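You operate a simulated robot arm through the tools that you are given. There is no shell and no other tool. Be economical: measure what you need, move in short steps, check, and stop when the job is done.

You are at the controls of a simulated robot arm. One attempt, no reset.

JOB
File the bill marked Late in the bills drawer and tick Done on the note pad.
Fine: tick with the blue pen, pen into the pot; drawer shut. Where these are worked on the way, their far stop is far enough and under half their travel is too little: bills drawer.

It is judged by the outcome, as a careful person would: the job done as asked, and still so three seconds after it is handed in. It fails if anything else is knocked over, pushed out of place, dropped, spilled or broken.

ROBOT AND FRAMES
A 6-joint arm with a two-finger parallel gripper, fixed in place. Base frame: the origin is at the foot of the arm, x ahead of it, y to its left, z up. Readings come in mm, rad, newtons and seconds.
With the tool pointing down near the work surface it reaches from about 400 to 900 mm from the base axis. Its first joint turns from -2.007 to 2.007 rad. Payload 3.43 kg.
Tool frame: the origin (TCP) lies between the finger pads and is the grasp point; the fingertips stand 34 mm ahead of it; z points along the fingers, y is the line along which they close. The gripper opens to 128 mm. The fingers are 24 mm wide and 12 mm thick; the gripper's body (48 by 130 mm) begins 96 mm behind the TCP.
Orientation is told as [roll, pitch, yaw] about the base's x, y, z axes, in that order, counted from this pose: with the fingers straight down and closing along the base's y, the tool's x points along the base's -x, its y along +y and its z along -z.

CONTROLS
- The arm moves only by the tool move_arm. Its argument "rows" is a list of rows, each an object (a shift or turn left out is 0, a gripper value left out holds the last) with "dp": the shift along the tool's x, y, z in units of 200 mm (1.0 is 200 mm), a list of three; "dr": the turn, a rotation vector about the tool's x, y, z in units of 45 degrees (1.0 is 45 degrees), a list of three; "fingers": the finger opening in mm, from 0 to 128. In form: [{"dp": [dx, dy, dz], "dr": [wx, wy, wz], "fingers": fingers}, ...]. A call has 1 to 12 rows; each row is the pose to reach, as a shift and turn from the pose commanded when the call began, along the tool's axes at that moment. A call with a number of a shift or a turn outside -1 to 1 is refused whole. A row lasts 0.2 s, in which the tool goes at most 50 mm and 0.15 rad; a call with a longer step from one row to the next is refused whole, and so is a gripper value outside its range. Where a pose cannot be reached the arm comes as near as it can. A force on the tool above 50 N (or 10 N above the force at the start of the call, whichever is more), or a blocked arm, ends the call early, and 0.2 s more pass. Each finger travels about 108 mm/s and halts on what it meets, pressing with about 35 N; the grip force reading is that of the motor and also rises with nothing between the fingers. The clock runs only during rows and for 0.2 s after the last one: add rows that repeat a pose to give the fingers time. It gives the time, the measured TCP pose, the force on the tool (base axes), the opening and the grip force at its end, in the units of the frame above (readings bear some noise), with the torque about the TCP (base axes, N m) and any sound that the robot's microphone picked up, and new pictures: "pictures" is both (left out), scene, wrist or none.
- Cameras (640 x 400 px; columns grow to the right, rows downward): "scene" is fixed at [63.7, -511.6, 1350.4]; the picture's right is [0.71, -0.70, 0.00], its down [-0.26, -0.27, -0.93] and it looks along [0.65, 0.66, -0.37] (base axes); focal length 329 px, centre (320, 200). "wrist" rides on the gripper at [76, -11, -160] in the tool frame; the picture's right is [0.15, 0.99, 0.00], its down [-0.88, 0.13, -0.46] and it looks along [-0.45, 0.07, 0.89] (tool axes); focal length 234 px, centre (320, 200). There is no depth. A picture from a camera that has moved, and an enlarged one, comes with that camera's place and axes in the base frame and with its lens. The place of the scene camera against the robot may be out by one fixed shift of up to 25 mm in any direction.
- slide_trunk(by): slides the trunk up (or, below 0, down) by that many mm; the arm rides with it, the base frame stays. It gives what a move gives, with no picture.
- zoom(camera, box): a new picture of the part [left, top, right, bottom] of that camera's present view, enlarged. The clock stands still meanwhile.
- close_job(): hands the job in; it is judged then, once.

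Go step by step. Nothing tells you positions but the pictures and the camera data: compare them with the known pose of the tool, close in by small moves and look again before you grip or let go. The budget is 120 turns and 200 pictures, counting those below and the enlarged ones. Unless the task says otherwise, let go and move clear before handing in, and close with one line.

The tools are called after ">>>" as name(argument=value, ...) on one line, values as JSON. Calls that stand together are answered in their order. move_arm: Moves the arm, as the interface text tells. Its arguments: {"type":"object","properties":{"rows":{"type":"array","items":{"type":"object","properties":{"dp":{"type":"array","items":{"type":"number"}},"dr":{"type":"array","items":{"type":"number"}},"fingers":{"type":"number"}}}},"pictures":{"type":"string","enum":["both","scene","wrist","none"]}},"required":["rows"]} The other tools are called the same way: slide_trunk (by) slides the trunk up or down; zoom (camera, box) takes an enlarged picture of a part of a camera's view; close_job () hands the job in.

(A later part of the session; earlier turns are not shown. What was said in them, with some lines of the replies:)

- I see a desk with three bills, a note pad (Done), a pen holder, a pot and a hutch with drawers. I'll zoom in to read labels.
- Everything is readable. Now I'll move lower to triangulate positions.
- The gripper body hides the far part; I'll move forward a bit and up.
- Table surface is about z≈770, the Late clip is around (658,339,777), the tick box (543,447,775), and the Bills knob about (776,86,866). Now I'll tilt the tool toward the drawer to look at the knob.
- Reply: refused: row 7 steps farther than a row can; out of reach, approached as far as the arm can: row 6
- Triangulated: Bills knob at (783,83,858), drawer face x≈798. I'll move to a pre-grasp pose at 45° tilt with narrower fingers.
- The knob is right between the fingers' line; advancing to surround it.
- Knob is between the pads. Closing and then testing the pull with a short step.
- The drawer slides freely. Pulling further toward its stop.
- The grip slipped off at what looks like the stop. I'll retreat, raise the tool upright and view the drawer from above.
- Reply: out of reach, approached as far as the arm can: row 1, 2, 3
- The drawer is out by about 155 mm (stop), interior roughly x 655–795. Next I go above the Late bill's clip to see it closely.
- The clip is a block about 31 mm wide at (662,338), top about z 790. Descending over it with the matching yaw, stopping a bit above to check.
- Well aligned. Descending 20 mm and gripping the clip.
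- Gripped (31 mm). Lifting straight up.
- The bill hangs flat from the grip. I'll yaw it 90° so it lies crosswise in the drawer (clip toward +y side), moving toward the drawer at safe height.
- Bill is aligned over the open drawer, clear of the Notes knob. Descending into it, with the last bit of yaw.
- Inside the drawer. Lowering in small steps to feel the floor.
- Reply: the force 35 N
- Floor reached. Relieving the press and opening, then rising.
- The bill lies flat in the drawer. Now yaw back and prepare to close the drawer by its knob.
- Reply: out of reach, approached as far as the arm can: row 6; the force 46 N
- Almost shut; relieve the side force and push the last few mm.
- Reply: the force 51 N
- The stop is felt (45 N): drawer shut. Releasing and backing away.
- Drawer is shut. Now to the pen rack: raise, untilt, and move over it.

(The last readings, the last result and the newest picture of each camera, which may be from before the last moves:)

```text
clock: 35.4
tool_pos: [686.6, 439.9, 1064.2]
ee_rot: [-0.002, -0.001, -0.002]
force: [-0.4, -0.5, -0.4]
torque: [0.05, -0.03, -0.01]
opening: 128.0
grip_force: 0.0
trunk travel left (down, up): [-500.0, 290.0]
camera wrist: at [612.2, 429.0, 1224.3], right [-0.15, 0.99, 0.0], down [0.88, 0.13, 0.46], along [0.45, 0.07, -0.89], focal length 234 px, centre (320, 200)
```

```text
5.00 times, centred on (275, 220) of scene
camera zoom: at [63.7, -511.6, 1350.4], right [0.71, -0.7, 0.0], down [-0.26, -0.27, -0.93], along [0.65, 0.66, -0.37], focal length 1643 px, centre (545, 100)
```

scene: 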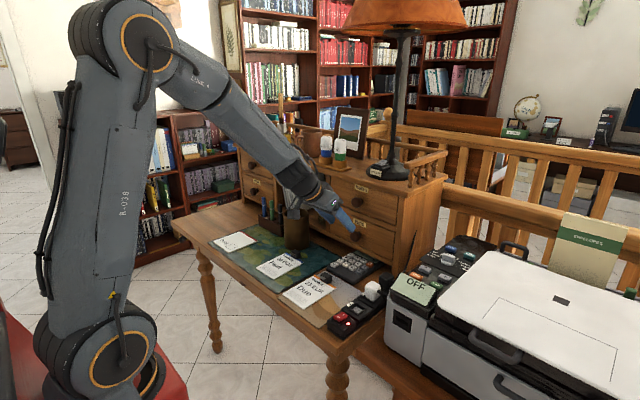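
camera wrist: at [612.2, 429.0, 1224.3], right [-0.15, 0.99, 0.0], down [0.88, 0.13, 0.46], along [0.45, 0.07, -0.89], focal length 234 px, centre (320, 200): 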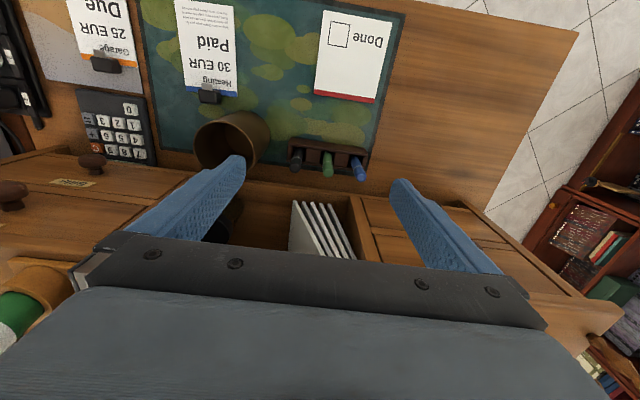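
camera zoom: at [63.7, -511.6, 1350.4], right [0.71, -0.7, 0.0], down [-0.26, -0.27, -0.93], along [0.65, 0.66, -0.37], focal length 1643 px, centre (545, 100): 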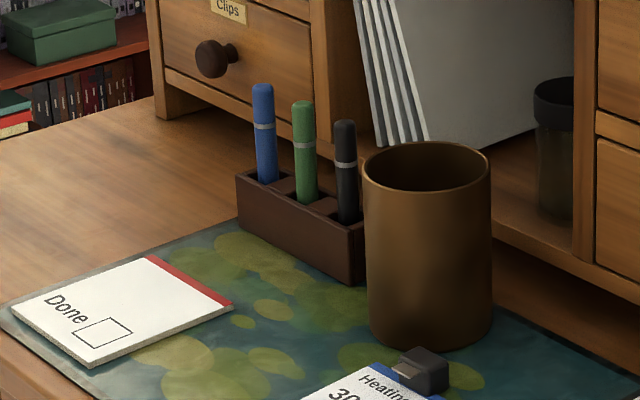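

Blue pen stands at about (732,511), top z≈884, diameter ~14 mm. Moving over it.

>>> move_arm(rows=[{"dp": [-0.08, 0.12, 0.1], "fingers": 46}, {"dp": [-0.15, 0.24, 0.25]}, {"dp": [-0.227, 0.356, 0.4]}, {"dp": [-0.227, 0.356, 0.55]}, {"dp": [-0.227, 0.356, 0.62]}], pictures="both")

>>> zoom(camera="wrist", box=[250, 110, 390, 220])

```text
clock: 36.6
tool_pos: [724.4, 502.9, 943.4]
ee_rot: [-0.002, -0.002, -0.002]
force: [-0.6, 0.8, 0.4]
torque: [-0.02, -0.01, 0.01]
opening: 45.8
grip_force: 0.1
out of reach, approached as far as the arm can: row 2, 3, 4, 5
trunk travel left (down, up): [-500.0, 290.0]
camera wrist: at [650.0, 490.5, 1103.0], right [-0.15, 0.99, 0.0], down [0.88, 0.13, 0.46], along [0.45, 0.07, -0.89], focal length 234 px, centre (320, 200)
```

scene: 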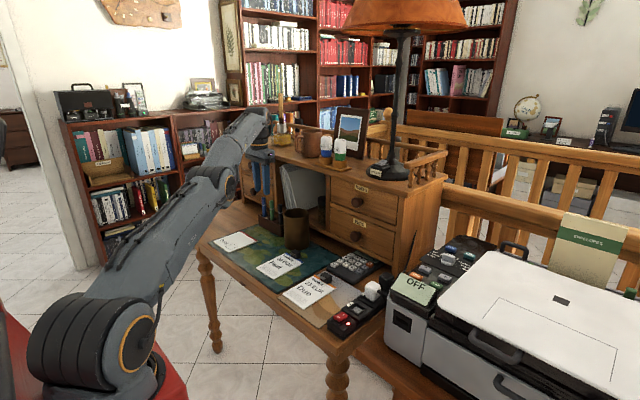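
wrist: 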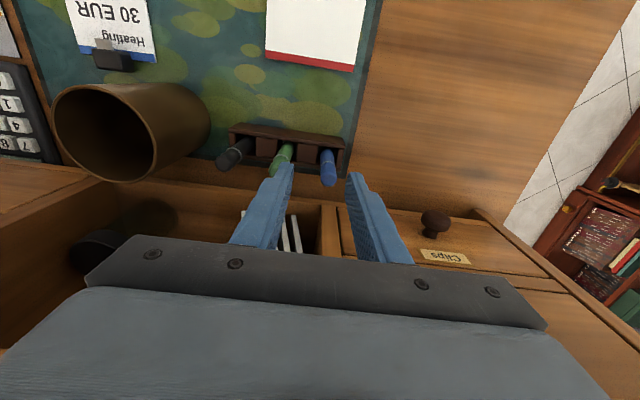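

```text
3.64 times, centred on (320, 165) of wrist
camera zoom: at [650.0, 490.5, 1103.0], right [-0.15, 0.99, 0.0], down [0.88, 0.13, 0.46], along [0.45, 0.07, -0.89], focal length 852 px, centre (320, 327)
```

zoom: 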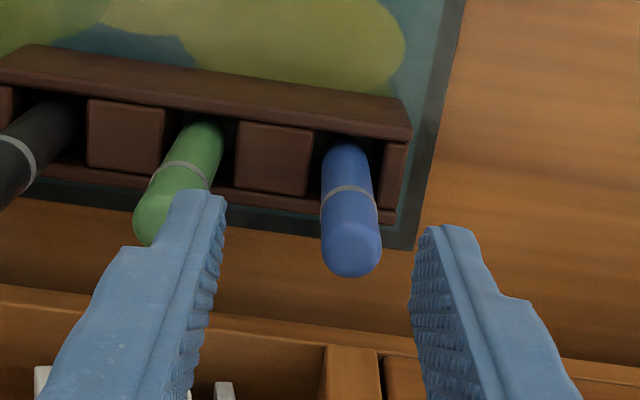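

The pen sits near the reach limit; I'll raise the trunk to get the shoulder closer to wrist height.

>>> slide_trunk(by=150)

```text
clock: 38.4
tool_pos: [683.5, 501.2, 1094.7]
ee_rot: [-0.003, -0.002, -0.003]
force: [-0.4, 0.8, 0.1]
torque: [0.0, 0.03, -0.03]
opening: 46.0
grip_force: 0.1
trunk travel left (down, up): [-650.0, 140.0]
```

>>> move_arm(rows=[{"dp": [0, 0.05, 0.2]}, {"dp": [-0.05, 0.0565, 0.4]}, {"dp": [-0.15, 0.0565, 0.6]}, {"dp": [-0.25, 0.0565, 0.74]}, {"dp": [-0.25, 0.0565, 0.74]}], pictures="wrist")

>>> zoom(camera="wrist", box=[250, 110, 390, 220])

```text
clock: 39.5
tool_pos: [715.0, 500.8, 948.7]
ee_rot: [-0.001, -0.001, -0.001]
force: [0.3, -0.1, 0.4]
torque: [0.0, -0.01, 0.03]
opening: 45.9
grip_force: 0.1
out of reach, approached as far as the arm can: row 3, 4, 5
trunk travel left (down, up): [-650.0, 140.0]
camera wrist: at [639.6, 489.3, 1108.6], right [-0.15, 0.99, 0.0], down [0.88, 0.13, 0.46], along [0.45, 0.07, -0.89], focal length 234 px, centre (320, 200)
```

wrist: 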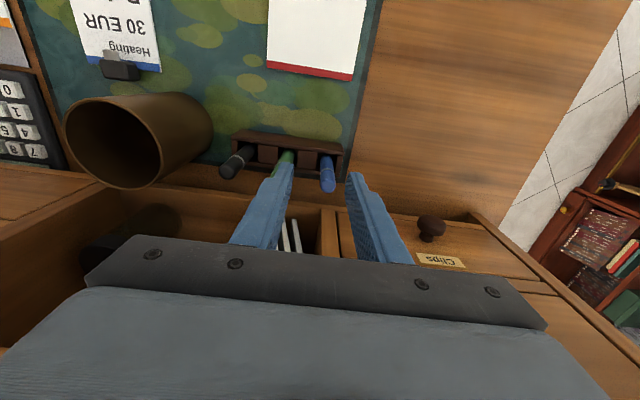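

```text
3.64 times, centred on (320, 165) of wrist
camera zoom: at [639.6, 489.3, 1108.6], right [-0.15, 0.99, 0.0], down [0.88, 0.13, 0.46], along [0.45, 0.07, -0.89], focal length 852 px, centre (320, 327)
```

zoom: 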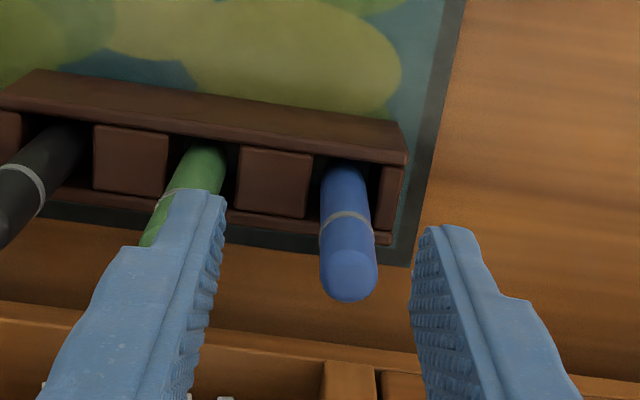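

Vertical reach ends ~880 mm; I'll put the trunk back and tilt the tool ~12° outward to gain reach. First rise.

>>> move_arm(rows=[{"dp": [0.05, 0, -0.2]}, {"dp": [0.1, 0, -0.4], "dr": [0, -0.1, 0]}, {"dp": [0.1, 0, -0.6], "dr": [0, -0.27, 0]}, {"dp": [0.1, 0, -0.75], "dr": [0, -0.27, 0]}], pictures="none")

>>> slide_trunk(by=-150)

```text
clock: 40.5
tool_pos: [693.9, 500.2, 1099.8]
ee_rot: [0.0, -0.216, 0.001]
force: [-0.6, 0.2, 0.9]
torque: [0.0, 0.04, -0.01]
opening: 46.0
grip_force: 0.1
trunk travel left (down, up): [-650.0, 140.0]
```

```text
clock: 42.3
tool_pos: [693.8, 499.7, 948.3]
ee_rot: [-0.002, -0.213, 0.001]
force: [0.1, -1.1, -0.1]
torque: [0.01, 0.03, -0.01]
opening: 45.9
grip_force: 0.0
trunk travel left (down, up): [-500.0, 290.0]
```

>>> move_arm(rows=[{"dp": [-0.08, 0.064, 0.1]}, {"dp": [-0.155, 0.064, 0.228]}, {"dp": [-0.155, 0.064, 0.228]}], pictures="wrist")

>>> zoom(camera="wrist", box=[250, 110, 390, 220])

>>> zoom(camera="scene", box=[230, 150, 320, 260])

```text
clock: 43.1
tool_pos: [735.9, 513.4, 913.4]
ee_rot: [-0.003, -0.214, 0.0]
force: [0.3, 0.3, 0.0]
torque: [0.02, -0.01, 0.0]
opening: 45.9
grip_force: 0.0
trunk travel left (down, up): [-500.0, 290.0]
camera wrist: at [629.1, 501.9, 1052.6], right [-0.14, 0.99, -0.03], down [0.76, 0.13, 0.63], along [0.63, 0.07, -0.77], focal length 234 px, centre (320, 200)
```

wrist: 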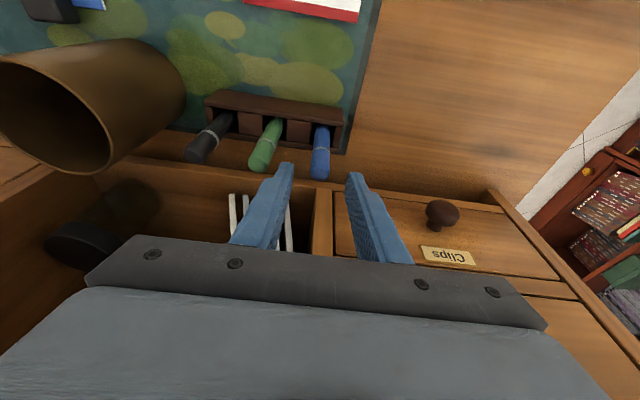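

```text
3.64 times, centred on (320, 165) of wrist
camera zoom: at [629.1, 501.9, 1052.6], right [-0.14, 0.99, -0.03], down [0.76, 0.13, 0.63], along [0.63, 0.07, -0.77], focal length 852 px, centre (320, 327)
```

zoom: 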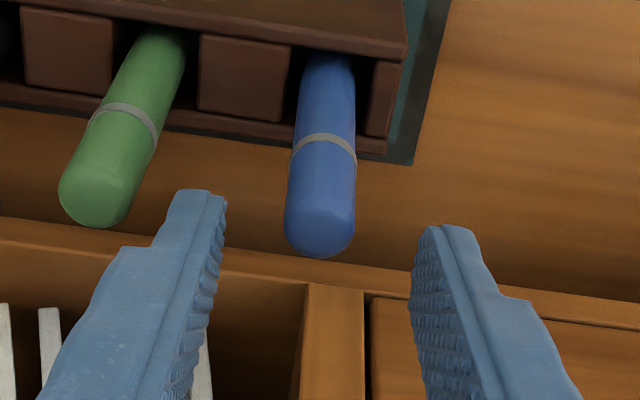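

```text
3.64 times, centred on (275, 205) of scene
camera zoom: at [63.7, -511.6, 1350.4], right [0.71, -0.7, 0.0], down [-0.26, -0.27, -0.93], along [0.65, 0.66, -0.37], focal length 1195 px, centre (484, 182)
```

zoom: 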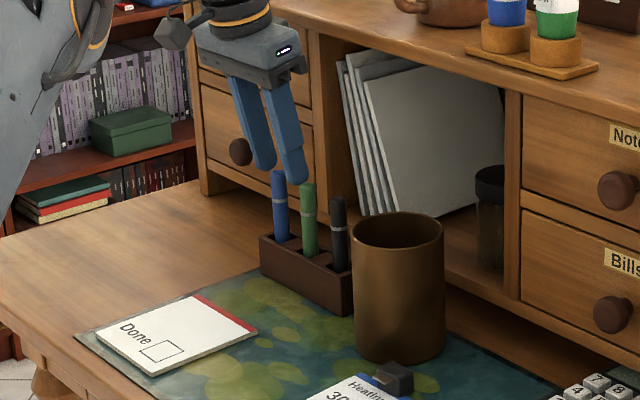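

Aligned; lowering around the pen with a 36 mm opening.

>>> move_arm(rows=[{"dp": [0.02, 0, 0.0], "fingers": 36}, {"dp": [0.05, 0, 0.12]}, {"dp": [0.08, 0, 0.23]}, {"dp": [0.091, 0, 0.3]}], pictures="both")

>>> zoom(camera="scene", box=[230, 150, 320, 260])

```text
clock: 44.1
tool_pos: [730.2, 513.1, 848.4]
ee_rot: [-0.003, -0.214, 0.0]
force: [0.4, 0.0, -0.2]
torque: [0.01, -0.04, 0.02]
opening: 35.9
grip_force: 0.0
trunk travel left (down, up): [-500.0, 290.0]
camera wrist: at [623.6, 501.7, 988.4], right [-0.14, 0.99, -0.03], down [0.76, 0.13, 0.63], along [0.63, 0.07, -0.77], focal length 234 px, centre (320, 200)
```

scene: 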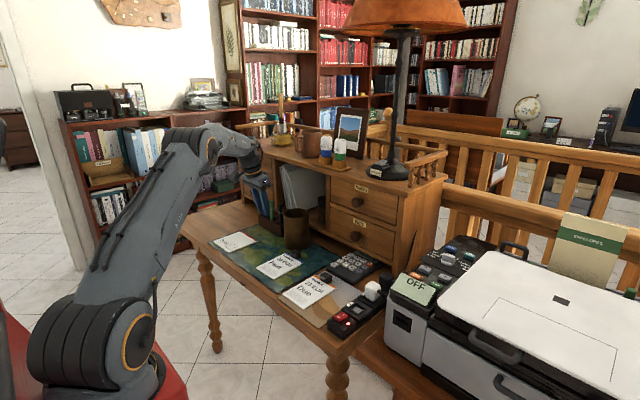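
wrist: 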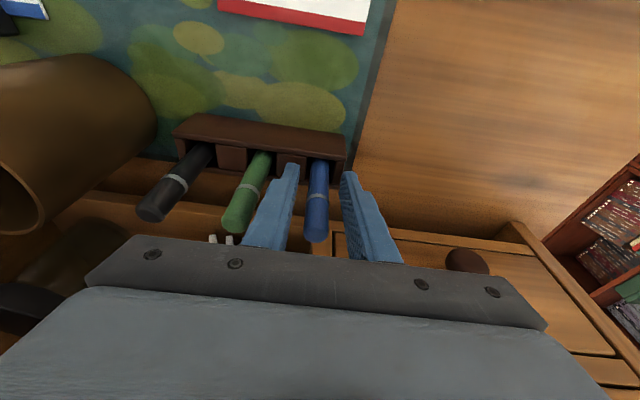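

```text
3.64 times, centred on (275, 205) of scene
camera zoom: at [63.7, -511.6, 1350.4], right [0.71, -0.7, 0.0], down [-0.26, -0.27, -0.93], along [0.65, 0.66, -0.37], focal length 1195 px, centre (484, 182)
```

zoom: 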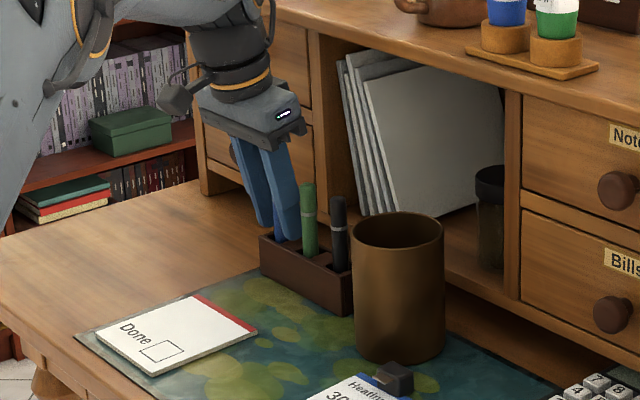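

>>> move_arm(rows=[{"fingers": 4}, {"fingers": 4}, {"fingers": 4}], pictures="none")

>>> move_arm(rows=[{"dp": [-0.016, 0, -0.073]}, {"dp": [-0.048, 0, -0.22]}, {"dp": [-0.08, 0, -0.37]}, {"dp": [-0.11, 0, -0.51]}, {"dp": [-0.127, 0, -0.586]}], pictures="both")

>>> zoom(camera="scene", box=[220, 120, 320, 230])

```text
clock: 44.9
tool_pos: [731.5, 513.8, 847.3]
ee_rot: [-0.003, -0.214, 0.0]
force: [-0.5, 0.0, -0.8]
torque: [0.01, 0.03, 0.01]
opening: 14.0
grip_force: 35.1
trunk travel left (down, up): [-500.0, 290.0]
```

```text
clock: 46.1
tool_pos: [729.8, 513.5, 969.4]
ee_rot: [-0.001, -0.214, 0.001]
force: [1.4, -0.2, 0.1]
torque: [-0.01, 0.02, 0.06]
opening: 14.6
grip_force: 35.0
trunk travel left (down, up): [-500.0, 290.0]
camera wrist: at [623.7, 502.2, 1110.2], right [-0.14, 0.99, -0.03], down [0.76, 0.13, 0.63], along [0.63, 0.07, -0.77], focal length 234 px, centre (320, 200)
```

scene: 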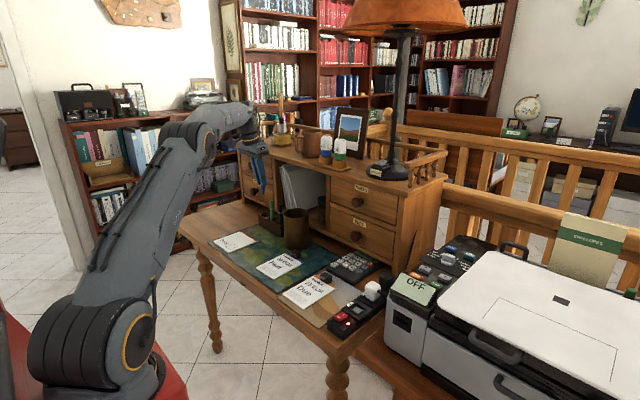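
wrist: 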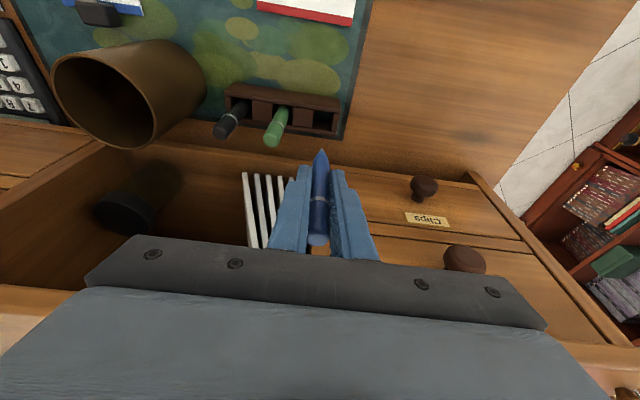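

```text
3.64 times, centred on (270, 175) of scene
camera zoom: at [63.7, -511.6, 1350.4], right [0.71, -0.7, 0.0], down [-0.26, -0.27, -0.93], along [0.65, 0.66, -0.37], focal length 1195 px, centre (502, 291)
```

zoom: 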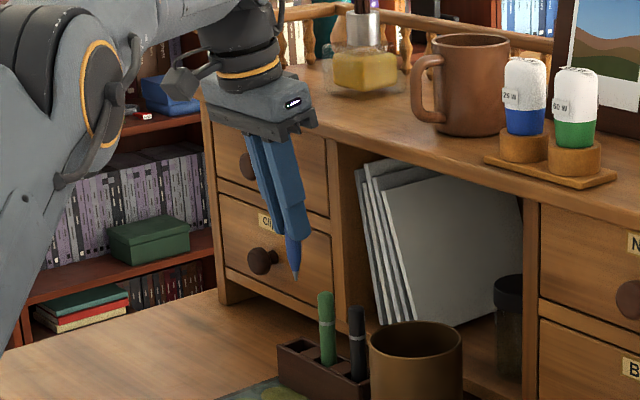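

The blue pen is out, with a bare writing tip below. Its tip is about 71 mm below the TCP. Moving over the tick box.

>>> move_arm(rows=[{"dp": [0.22, 0, -0.048]}, {"dp": [0.44, -0.1, -0.095]}, {"dp": [0.66, -0.2, -0.045]}, {"dp": [0.87, -0.3, 0.034]}, {"dp": [0.993, -0.323, 0.143]}, {"dp": [0.993, -0.323, 0.143]}], pictures="both")

>>> zoom(camera="wrist", box=[270, 100, 380, 190])

>>> zoom(camera="scene", box=[190, 190, 290, 270])

```text
clock: 47.5
tool_pos: [539.1, 448.5, 899.5]
ee_rot: [-0.001, -0.216, -0.001]
force: [0.4, -0.2, 0.2]
torque: [-0.01, -0.01, 0.02]
opening: 14.5
grip_force: 35.0
trunk travel left (down, up): [-500.0, 290.0]
camera wrist: at [433.1, 437.7, 1040.5], right [-0.14, 0.99, -0.03], down [0.76, 0.13, 0.63], along [0.63, 0.07, -0.77], focal length 234 px, centre (320, 200)
```

scene: 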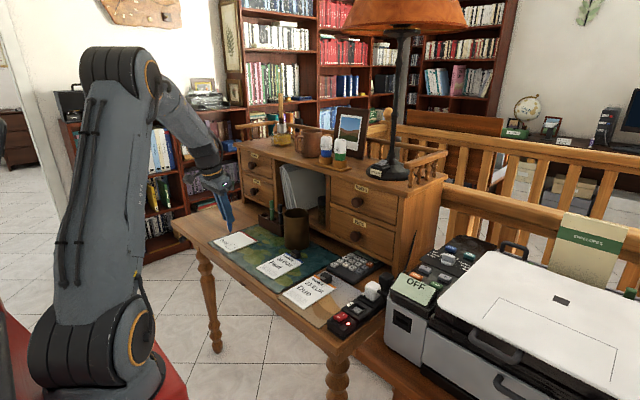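
wrist: 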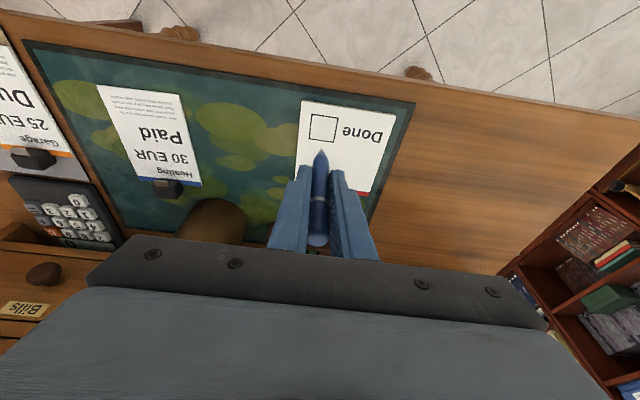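

```text
4.44 times, centred on (325, 145) of wrist
camera zoom: at [433.1, 437.7, 1040.5], right [-0.14, 0.99, -0.03], down [0.76, 0.13, 0.63], along [0.63, 0.07, -0.77], focal length 1041 px, centre (298, 444)
```

zoom: 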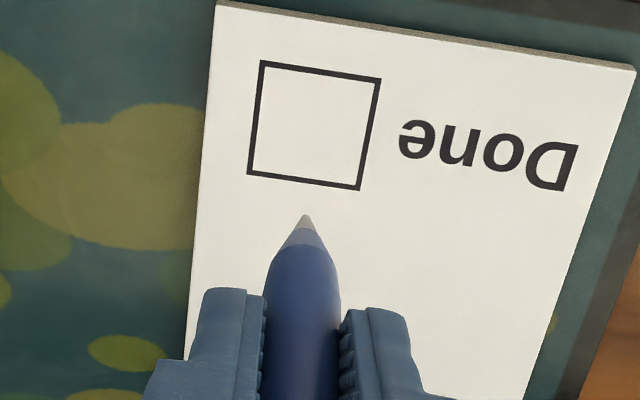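

```text
5.00 times, centred on (240, 230) of scene
camera zoom: at [63.7, -511.6, 1350.4], right [0.71, -0.7, 0.0], down [-0.26, -0.27, -0.93], along [0.65, 0.66, -0.37], focal length 1643 px, centre (720, 50)
```

zoom: 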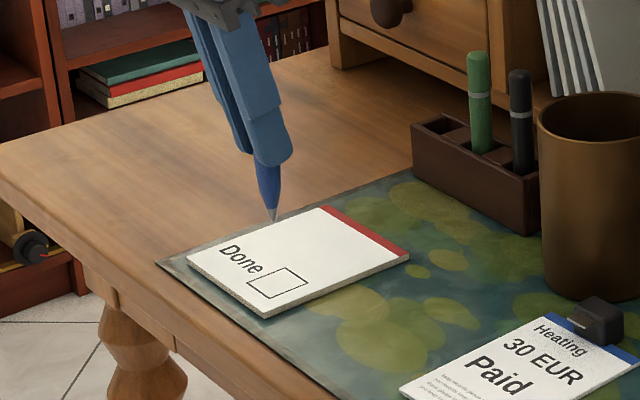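

Box centre is at about (542,449), side ~30 mm; the pen tip lies straight below the TCP by ~72 mm. I'll lower at the tick's starting point to just above the pad.

>>> move_arm(rows=[{"dp": [0.01, 0.0415, 0.1]}, {"dp": [0.031, 0.0415, 0.2]}, {"dp": [0.031, 0.0415, 0.2235]}], pictures="both")

>>> zoom(camera="wrist", box=[270, 100, 380, 190])

>>> zoom(camera="scene", box=[200, 215, 270, 265])

```text
clock: 48.3
tool_pos: [545.4, 457.2, 854.0]
ee_rot: [-0.001, -0.214, 0.001]
force: [0.2, 0.0, -0.3]
torque: [-0.01, 0.02, 0.02]
opening: 14.5
grip_force: 34.7
trunk travel left (down, up): [-500.0, 290.0]
camera wrist: at [438.3, 445.8, 994.7], right [-0.14, 0.99, -0.03], down [0.76, 0.13, 0.63], along [0.63, 0.07, -0.77], focal length 234 px, centre (320, 200)
```

scene: 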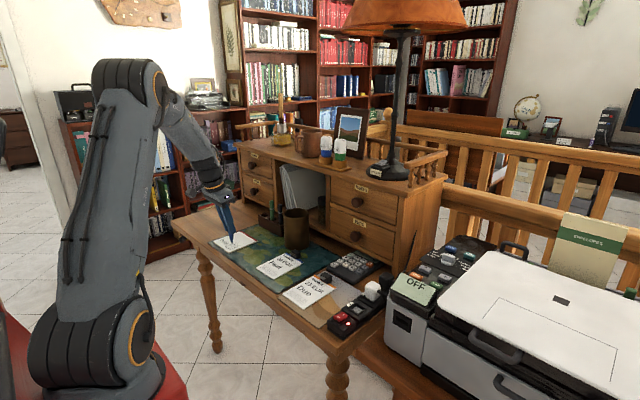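
wrist: 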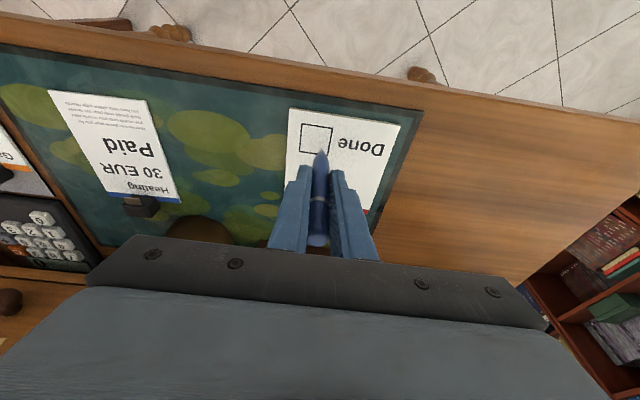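

```text
4.44 times, centred on (325, 145) of wrist
camera zoom: at [438.3, 445.8, 994.7], right [-0.14, 0.99, -0.03], down [0.76, 0.13, 0.63], along [0.63, 0.07, -0.77], focal length 1041 px, centre (298, 444)
```

zoom: 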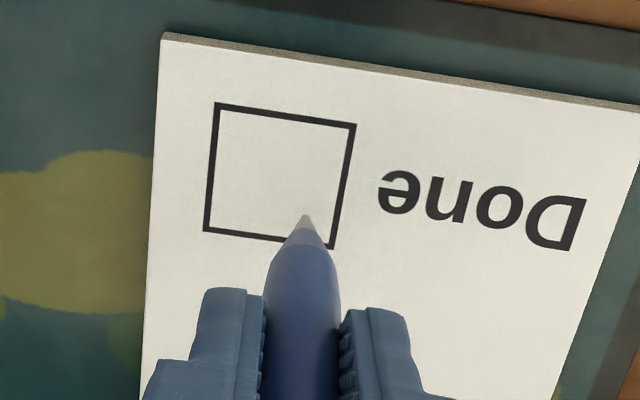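

```text
8.00 times, centred on (235, 240) of scene
camera zoom: at [63.7, -511.6, 1350.4], right [0.71, -0.7, 0.0], down [-0.26, -0.27, -0.93], along [0.65, 0.66, -0.37], focal length 2629 px, centre (1000, -120)
```

zoom: 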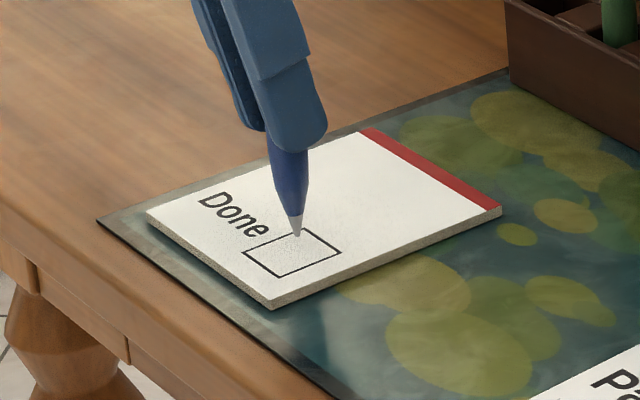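

Tip is just above the pad inside the box. Small shift and gentle lowering to contact.

>>> move_arm(rows=[{"dp": [0.0245, 0, -0.0053]}, {"dp": [0.0277, 0, 0.0093]}, {"dp": [0.0299, 0, 0.0191]}], pictures="none")

>>> move_arm(rows=[{"dp": [0.0011, 0, 0.0049]}, {"dp": [0.0021, 0, 0.0098]}], pictures="wrist")

>>> zoom(camera="scene", box=[200, 215, 270, 265])

```text
clock: 49.1
tool_pos: [540.0, 456.8, 852.3]
ee_rot: [0.002, -0.219, -0.002]
force: [-0.7, -5.7, 24.8]
torque: [-0.41, -0.1, -0.04]
opening: 14.4
grip_force: 35.1
trunk travel left (down, up): [-500.0, 290.0]
```

```text
clock: 49.7
tool_pos: [539.1, 456.8, 849.3]
ee_rot: [0.002, -0.217, 0.0]
force: [2.1, -2.2, 31.8]
torque: [-0.21, -0.35, -0.07]
opening: 14.7
grip_force: 34.2
trunk travel left (down, up): [-500.0, 290.0]
camera wrist: at [432.8, 445.5, 989.1], right [-0.14, 0.99, -0.03], down [0.76, 0.13, 0.63], along [0.63, 0.07, -0.77], focal length 234 px, centre (320, 200)
```

wrist: 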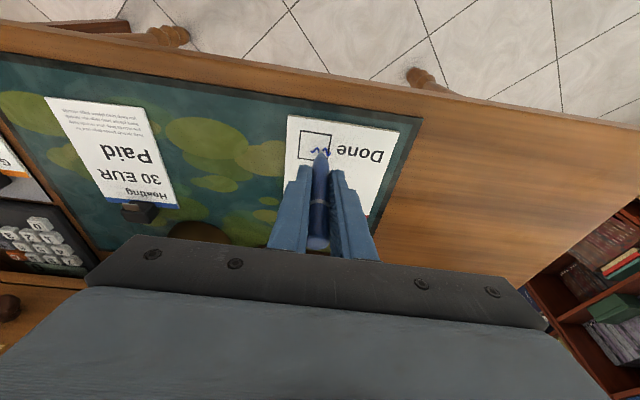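

```text
8.00 times, centred on (235, 240) of scene
camera zoom: at [63.7, -511.6, 1350.4], right [0.71, -0.7, 0.0], down [-0.26, -0.27, -0.93], along [0.65, 0.66, -0.37], focal length 2629 px, centre (1000, -120)
```

zoom: 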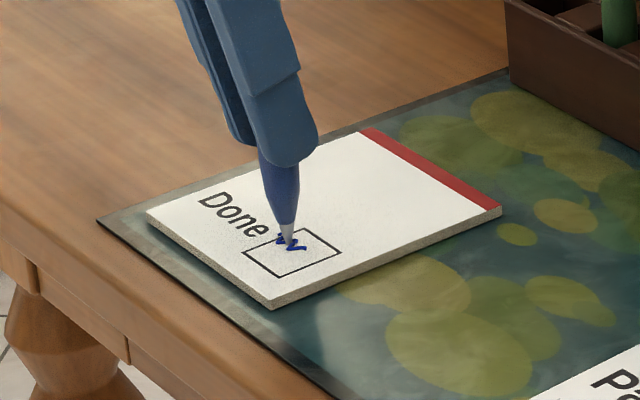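

>>> zoom(camera="wrist", box=[285, 115, 365, 175])

```text
6.67 times, centred on (325, 145) of wrist
camera zoom: at [432.8, 445.5, 989.1], right [-0.14, 0.99, -0.03], down [0.76, 0.13, 0.63], along [0.63, 0.07, -0.77], focal length 1561 px, centre (287, 567)
```

zoom: 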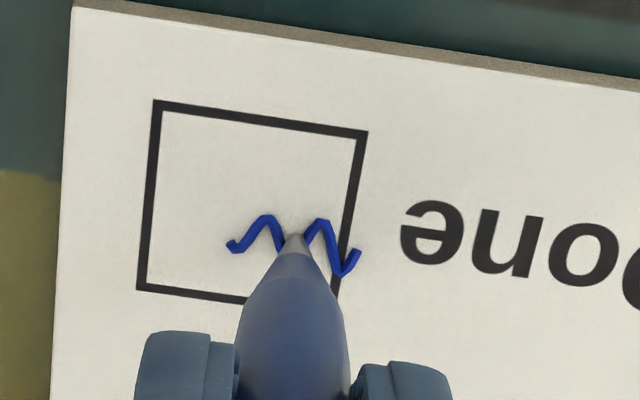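

A blue mark has appeared. Lifting straight off to see it properly.

>>> move_arm(rows=[{"dp": [-0.0107, 0, -0.0488]}, {"dp": [-0.04, 0, -0.2]}, {"dp": [-0.06, 0, -0.3]}], pictures="wrist")

>>> zoom(camera="wrist", box=[285, 95, 365, 155])

```text
clock: 50.5
tool_pos: [537.9, 457.7, 907.6]
ee_rot: [-0.002, -0.213, -0.003]
force: [-0.1, -0.3, -0.5]
torque: [0.01, 0.04, 0.03]
opening: 14.5
grip_force: 35.8
trunk travel left (down, up): [-500.0, 290.0]
camera wrist: at [430.8, 446.1, 1047.6], right [-0.14, 0.99, -0.03], down [0.76, 0.13, 0.63], along [0.63, 0.06, -0.78], focal length 234 px, centre (320, 200)
```

wrist: 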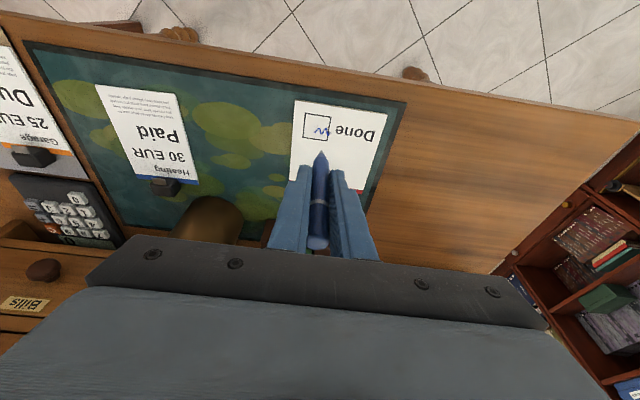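

```text
6.67 times, centred on (325, 125) of wrist
camera zoom: at [430.8, 446.1, 1047.6], right [-0.14, 0.99, -0.03], down [0.76, 0.13, 0.63], along [0.63, 0.06, -0.78], focal length 1561 px, centre (287, 700)
```

zoom: 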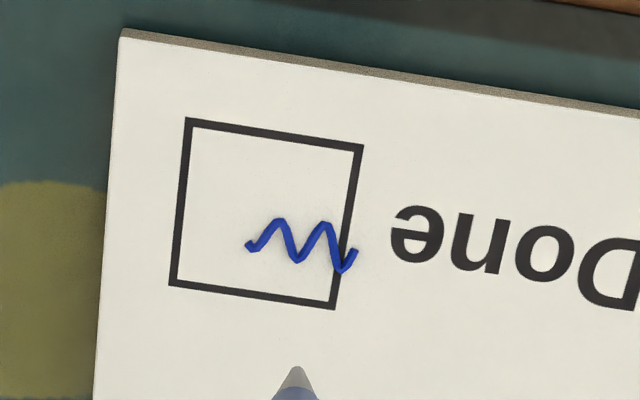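

The scribble mark's centre is inside the Done box: ticked in blue. Now carry the pen over the pot at safe height.

>>> move_arm(rows=[{"dp": [-0.048, 0, -0.22]}, {"dp": [-0.095, 0, -0.44]}, {"dp": [-0.271, -0.154, -0.404]}, {"dp": [-0.447, -0.308, -0.368]}, {"dp": [-0.623, -0.462, -0.332]}, {"dp": [-0.8, -0.616, -0.296]}, {"dp": [-0.977, -0.77, -0.26]}, {"dp": [-0.977, -0.77, -0.26]}], pictures="both")

>>> zoom(camera="scene", box=[240, 120, 340, 270])

```text
clock: 52.3
tool_pos: [718.8, 302.9, 1002.6]
ee_rot: [0.001, -0.215, -0.002]
force: [0.0, -0.3, -0.4]
torque: [0.01, -0.01, 0.02]
opening: 14.6
grip_force: 34.3
trunk travel left (down, up): [-500.0, 290.0]
camera wrist: at [612.2, 291.4, 1142.3], right [-0.14, 0.99, -0.03], down [0.76, 0.13, 0.63], along [0.63, 0.07, -0.77], focal length 234 px, centre (320, 200)
```

scene: 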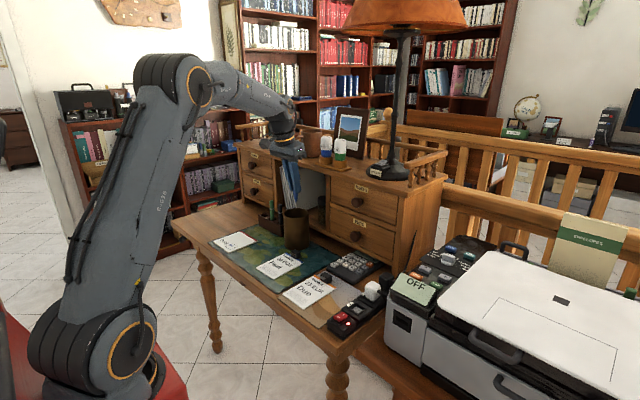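
wrist: 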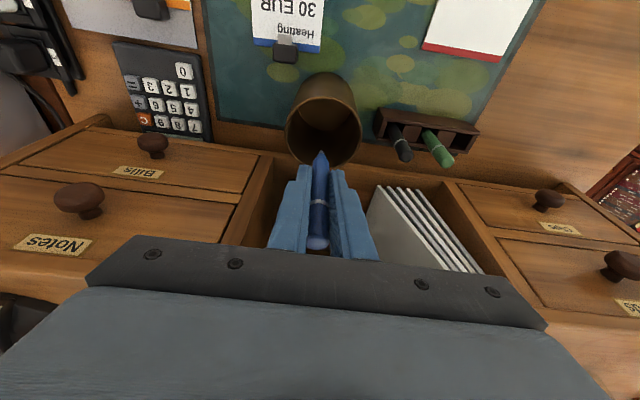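

```text
2.67 times, centred on (290, 195) of scene
camera zoom: at [63.7, -511.6, 1350.4], right [0.71, -0.7, 0.0], down [-0.26, -0.27, -0.93], along [0.65, 0.66, -0.37], focal length 876 px, centre (400, 213)
```

zoom: 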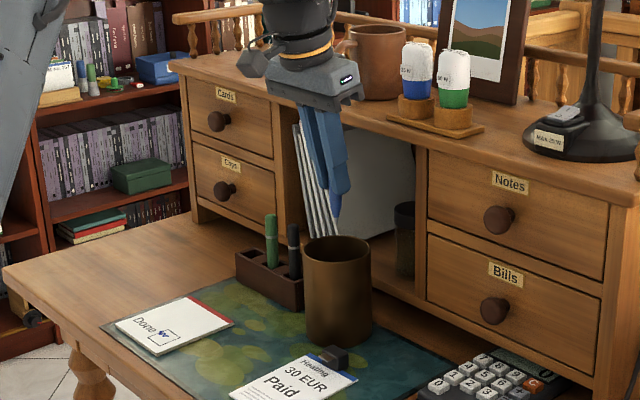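

Tip is centred over the pot mouth. Lowering the pen into it.

>>> move_arm(rows=[{"dp": [0.02, 0.005, 0.18]}, {"dp": [0.055, 0.005, 0.35]}, {"dp": [0.09, 0.005, 0.5]}, {"dp": [0.115, 0.005, 0.61]}, {"dp": [0.135, 0.005, 0.68]}], pictures="both")

>>> zoom(camera="scene", box=[240, 150, 340, 270])

```text
clock: 53.5
tool_pos: [720.7, 303.6, 859.8]
ee_rot: [0.001, -0.214, 0.0]
force: [0.3, 0.1, 1.0]
torque: [-0.01, -0.04, 0.02]
opening: 14.5
grip_force: 35.5
trunk travel left (down, up): [-500.0, 290.0]
camera wrist: at [614.3, 292.8, 1001.0], right [-0.14, 0.99, -0.03], down [0.76, 0.13, 0.63], along [0.63, 0.07, -0.77], focal length 234 px, centre (320, 200)
```

scene: 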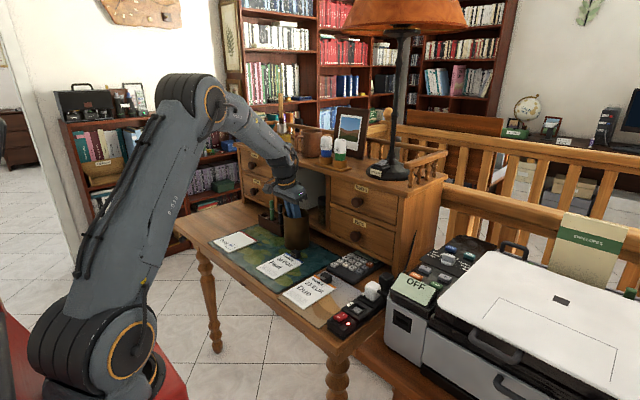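
wrist: 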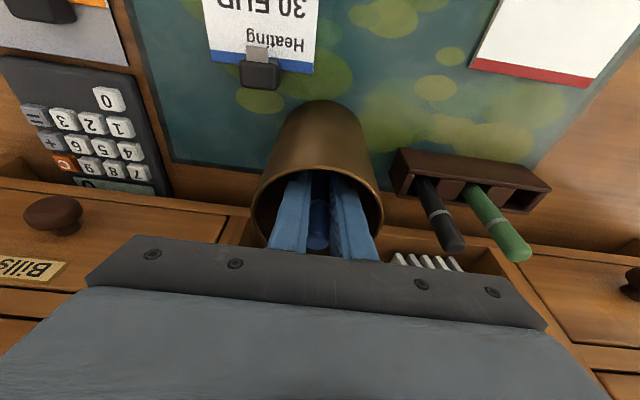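

```text
3.33 times, centred on (290, 210) of scene
camera zoom: at [63.7, -511.6, 1350.4], right [0.71, -0.7, 0.0], down [-0.26, -0.27, -0.93], along [0.65, 0.66, -0.37], focal length 1095 px, centre (420, 167)
```

zoom: 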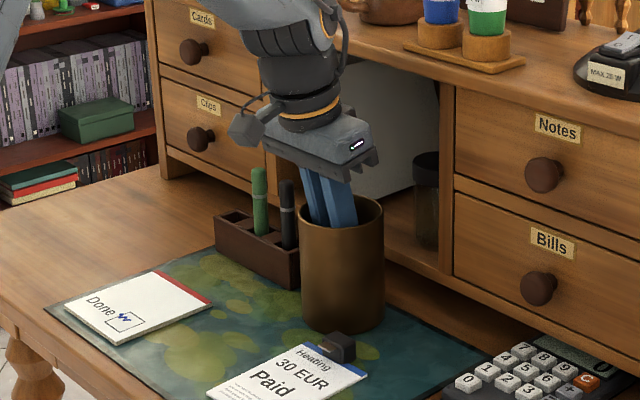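

Pen is well inside the pot. Lowering slightly, releasing, and rising straight out.

>>> move_arm(rows=[{"dp": [0.004, 0, 0.02]}, {"dp": [0.0064, 0, 0.03]}, {"dp": [0.0064, 0, 0.03], "fingers": 30}, {"dp": [0.0064, 0, 0.03], "fingers": 30}, {"dp": [-0.02, 0, -0.08], "fingers": 30}, {"dp": [-0.06, 0, -0.28], "fingers": 30}, {"dp": [-0.1, 0, -0.48], "fingers": 30}, {"dp": [-0.14, 0, -0.68], "fingers": 30}], pictures="both")

>>> zoom(camera="scene", box=[190, 150, 400, 310])

```text
clock: 55.3
tool_pos: [721.7, 304.0, 999.9]
ee_rot: [0.0, -0.213, 0.0]
force: [0.2, 0.6, -0.5]
torque: [-0.01, 0.01, -0.01]
opening: 29.9
grip_force: 0.0
trunk travel left (down, up): [-500.0, 290.0]
camera wrist: at [614.3, 293.3, 1139.3], right [-0.14, 0.99, -0.03], down [0.76, 0.13, 0.63], along [0.63, 0.07, -0.77], focal length 234 px, centre (320, 200)
```

scene: 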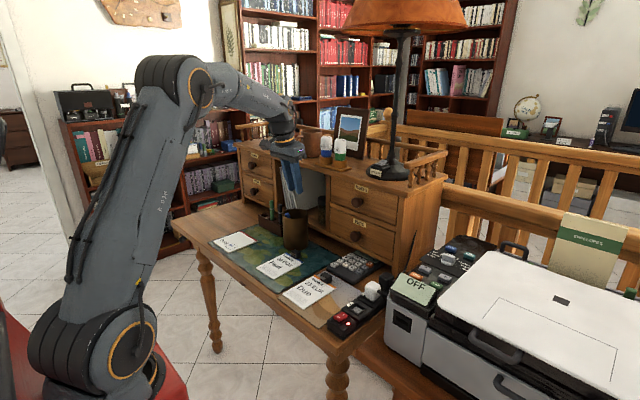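
wrist: 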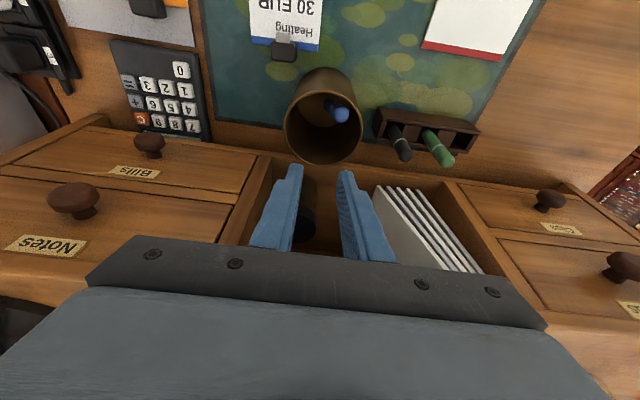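

```text
2.50 times, centred on (295, 230) of scene
camera zoom: at [63.7, -511.6, 1350.4], right [0.71, -0.7, 0.0], down [-0.26, -0.27, -0.93], along [0.65, 0.66, -0.37], focal length 822 px, centre (382, 125)
```

zoom: 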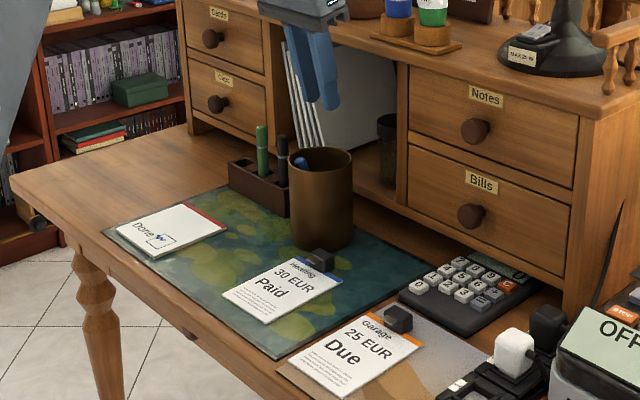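

The pen stands in the pot, the drawer is shut with the Late bill inside, the Done box is marked in blue, and the gripper is clear. I'm handing in now.

>>> close_job()

```text
The job is handed in.
```

The Late bill is in the bills drawer, which is shut. Done is ticked with the blue pen, and the pen is in the pot; the tick is inside the box except for its tail, which just crosses one edge.
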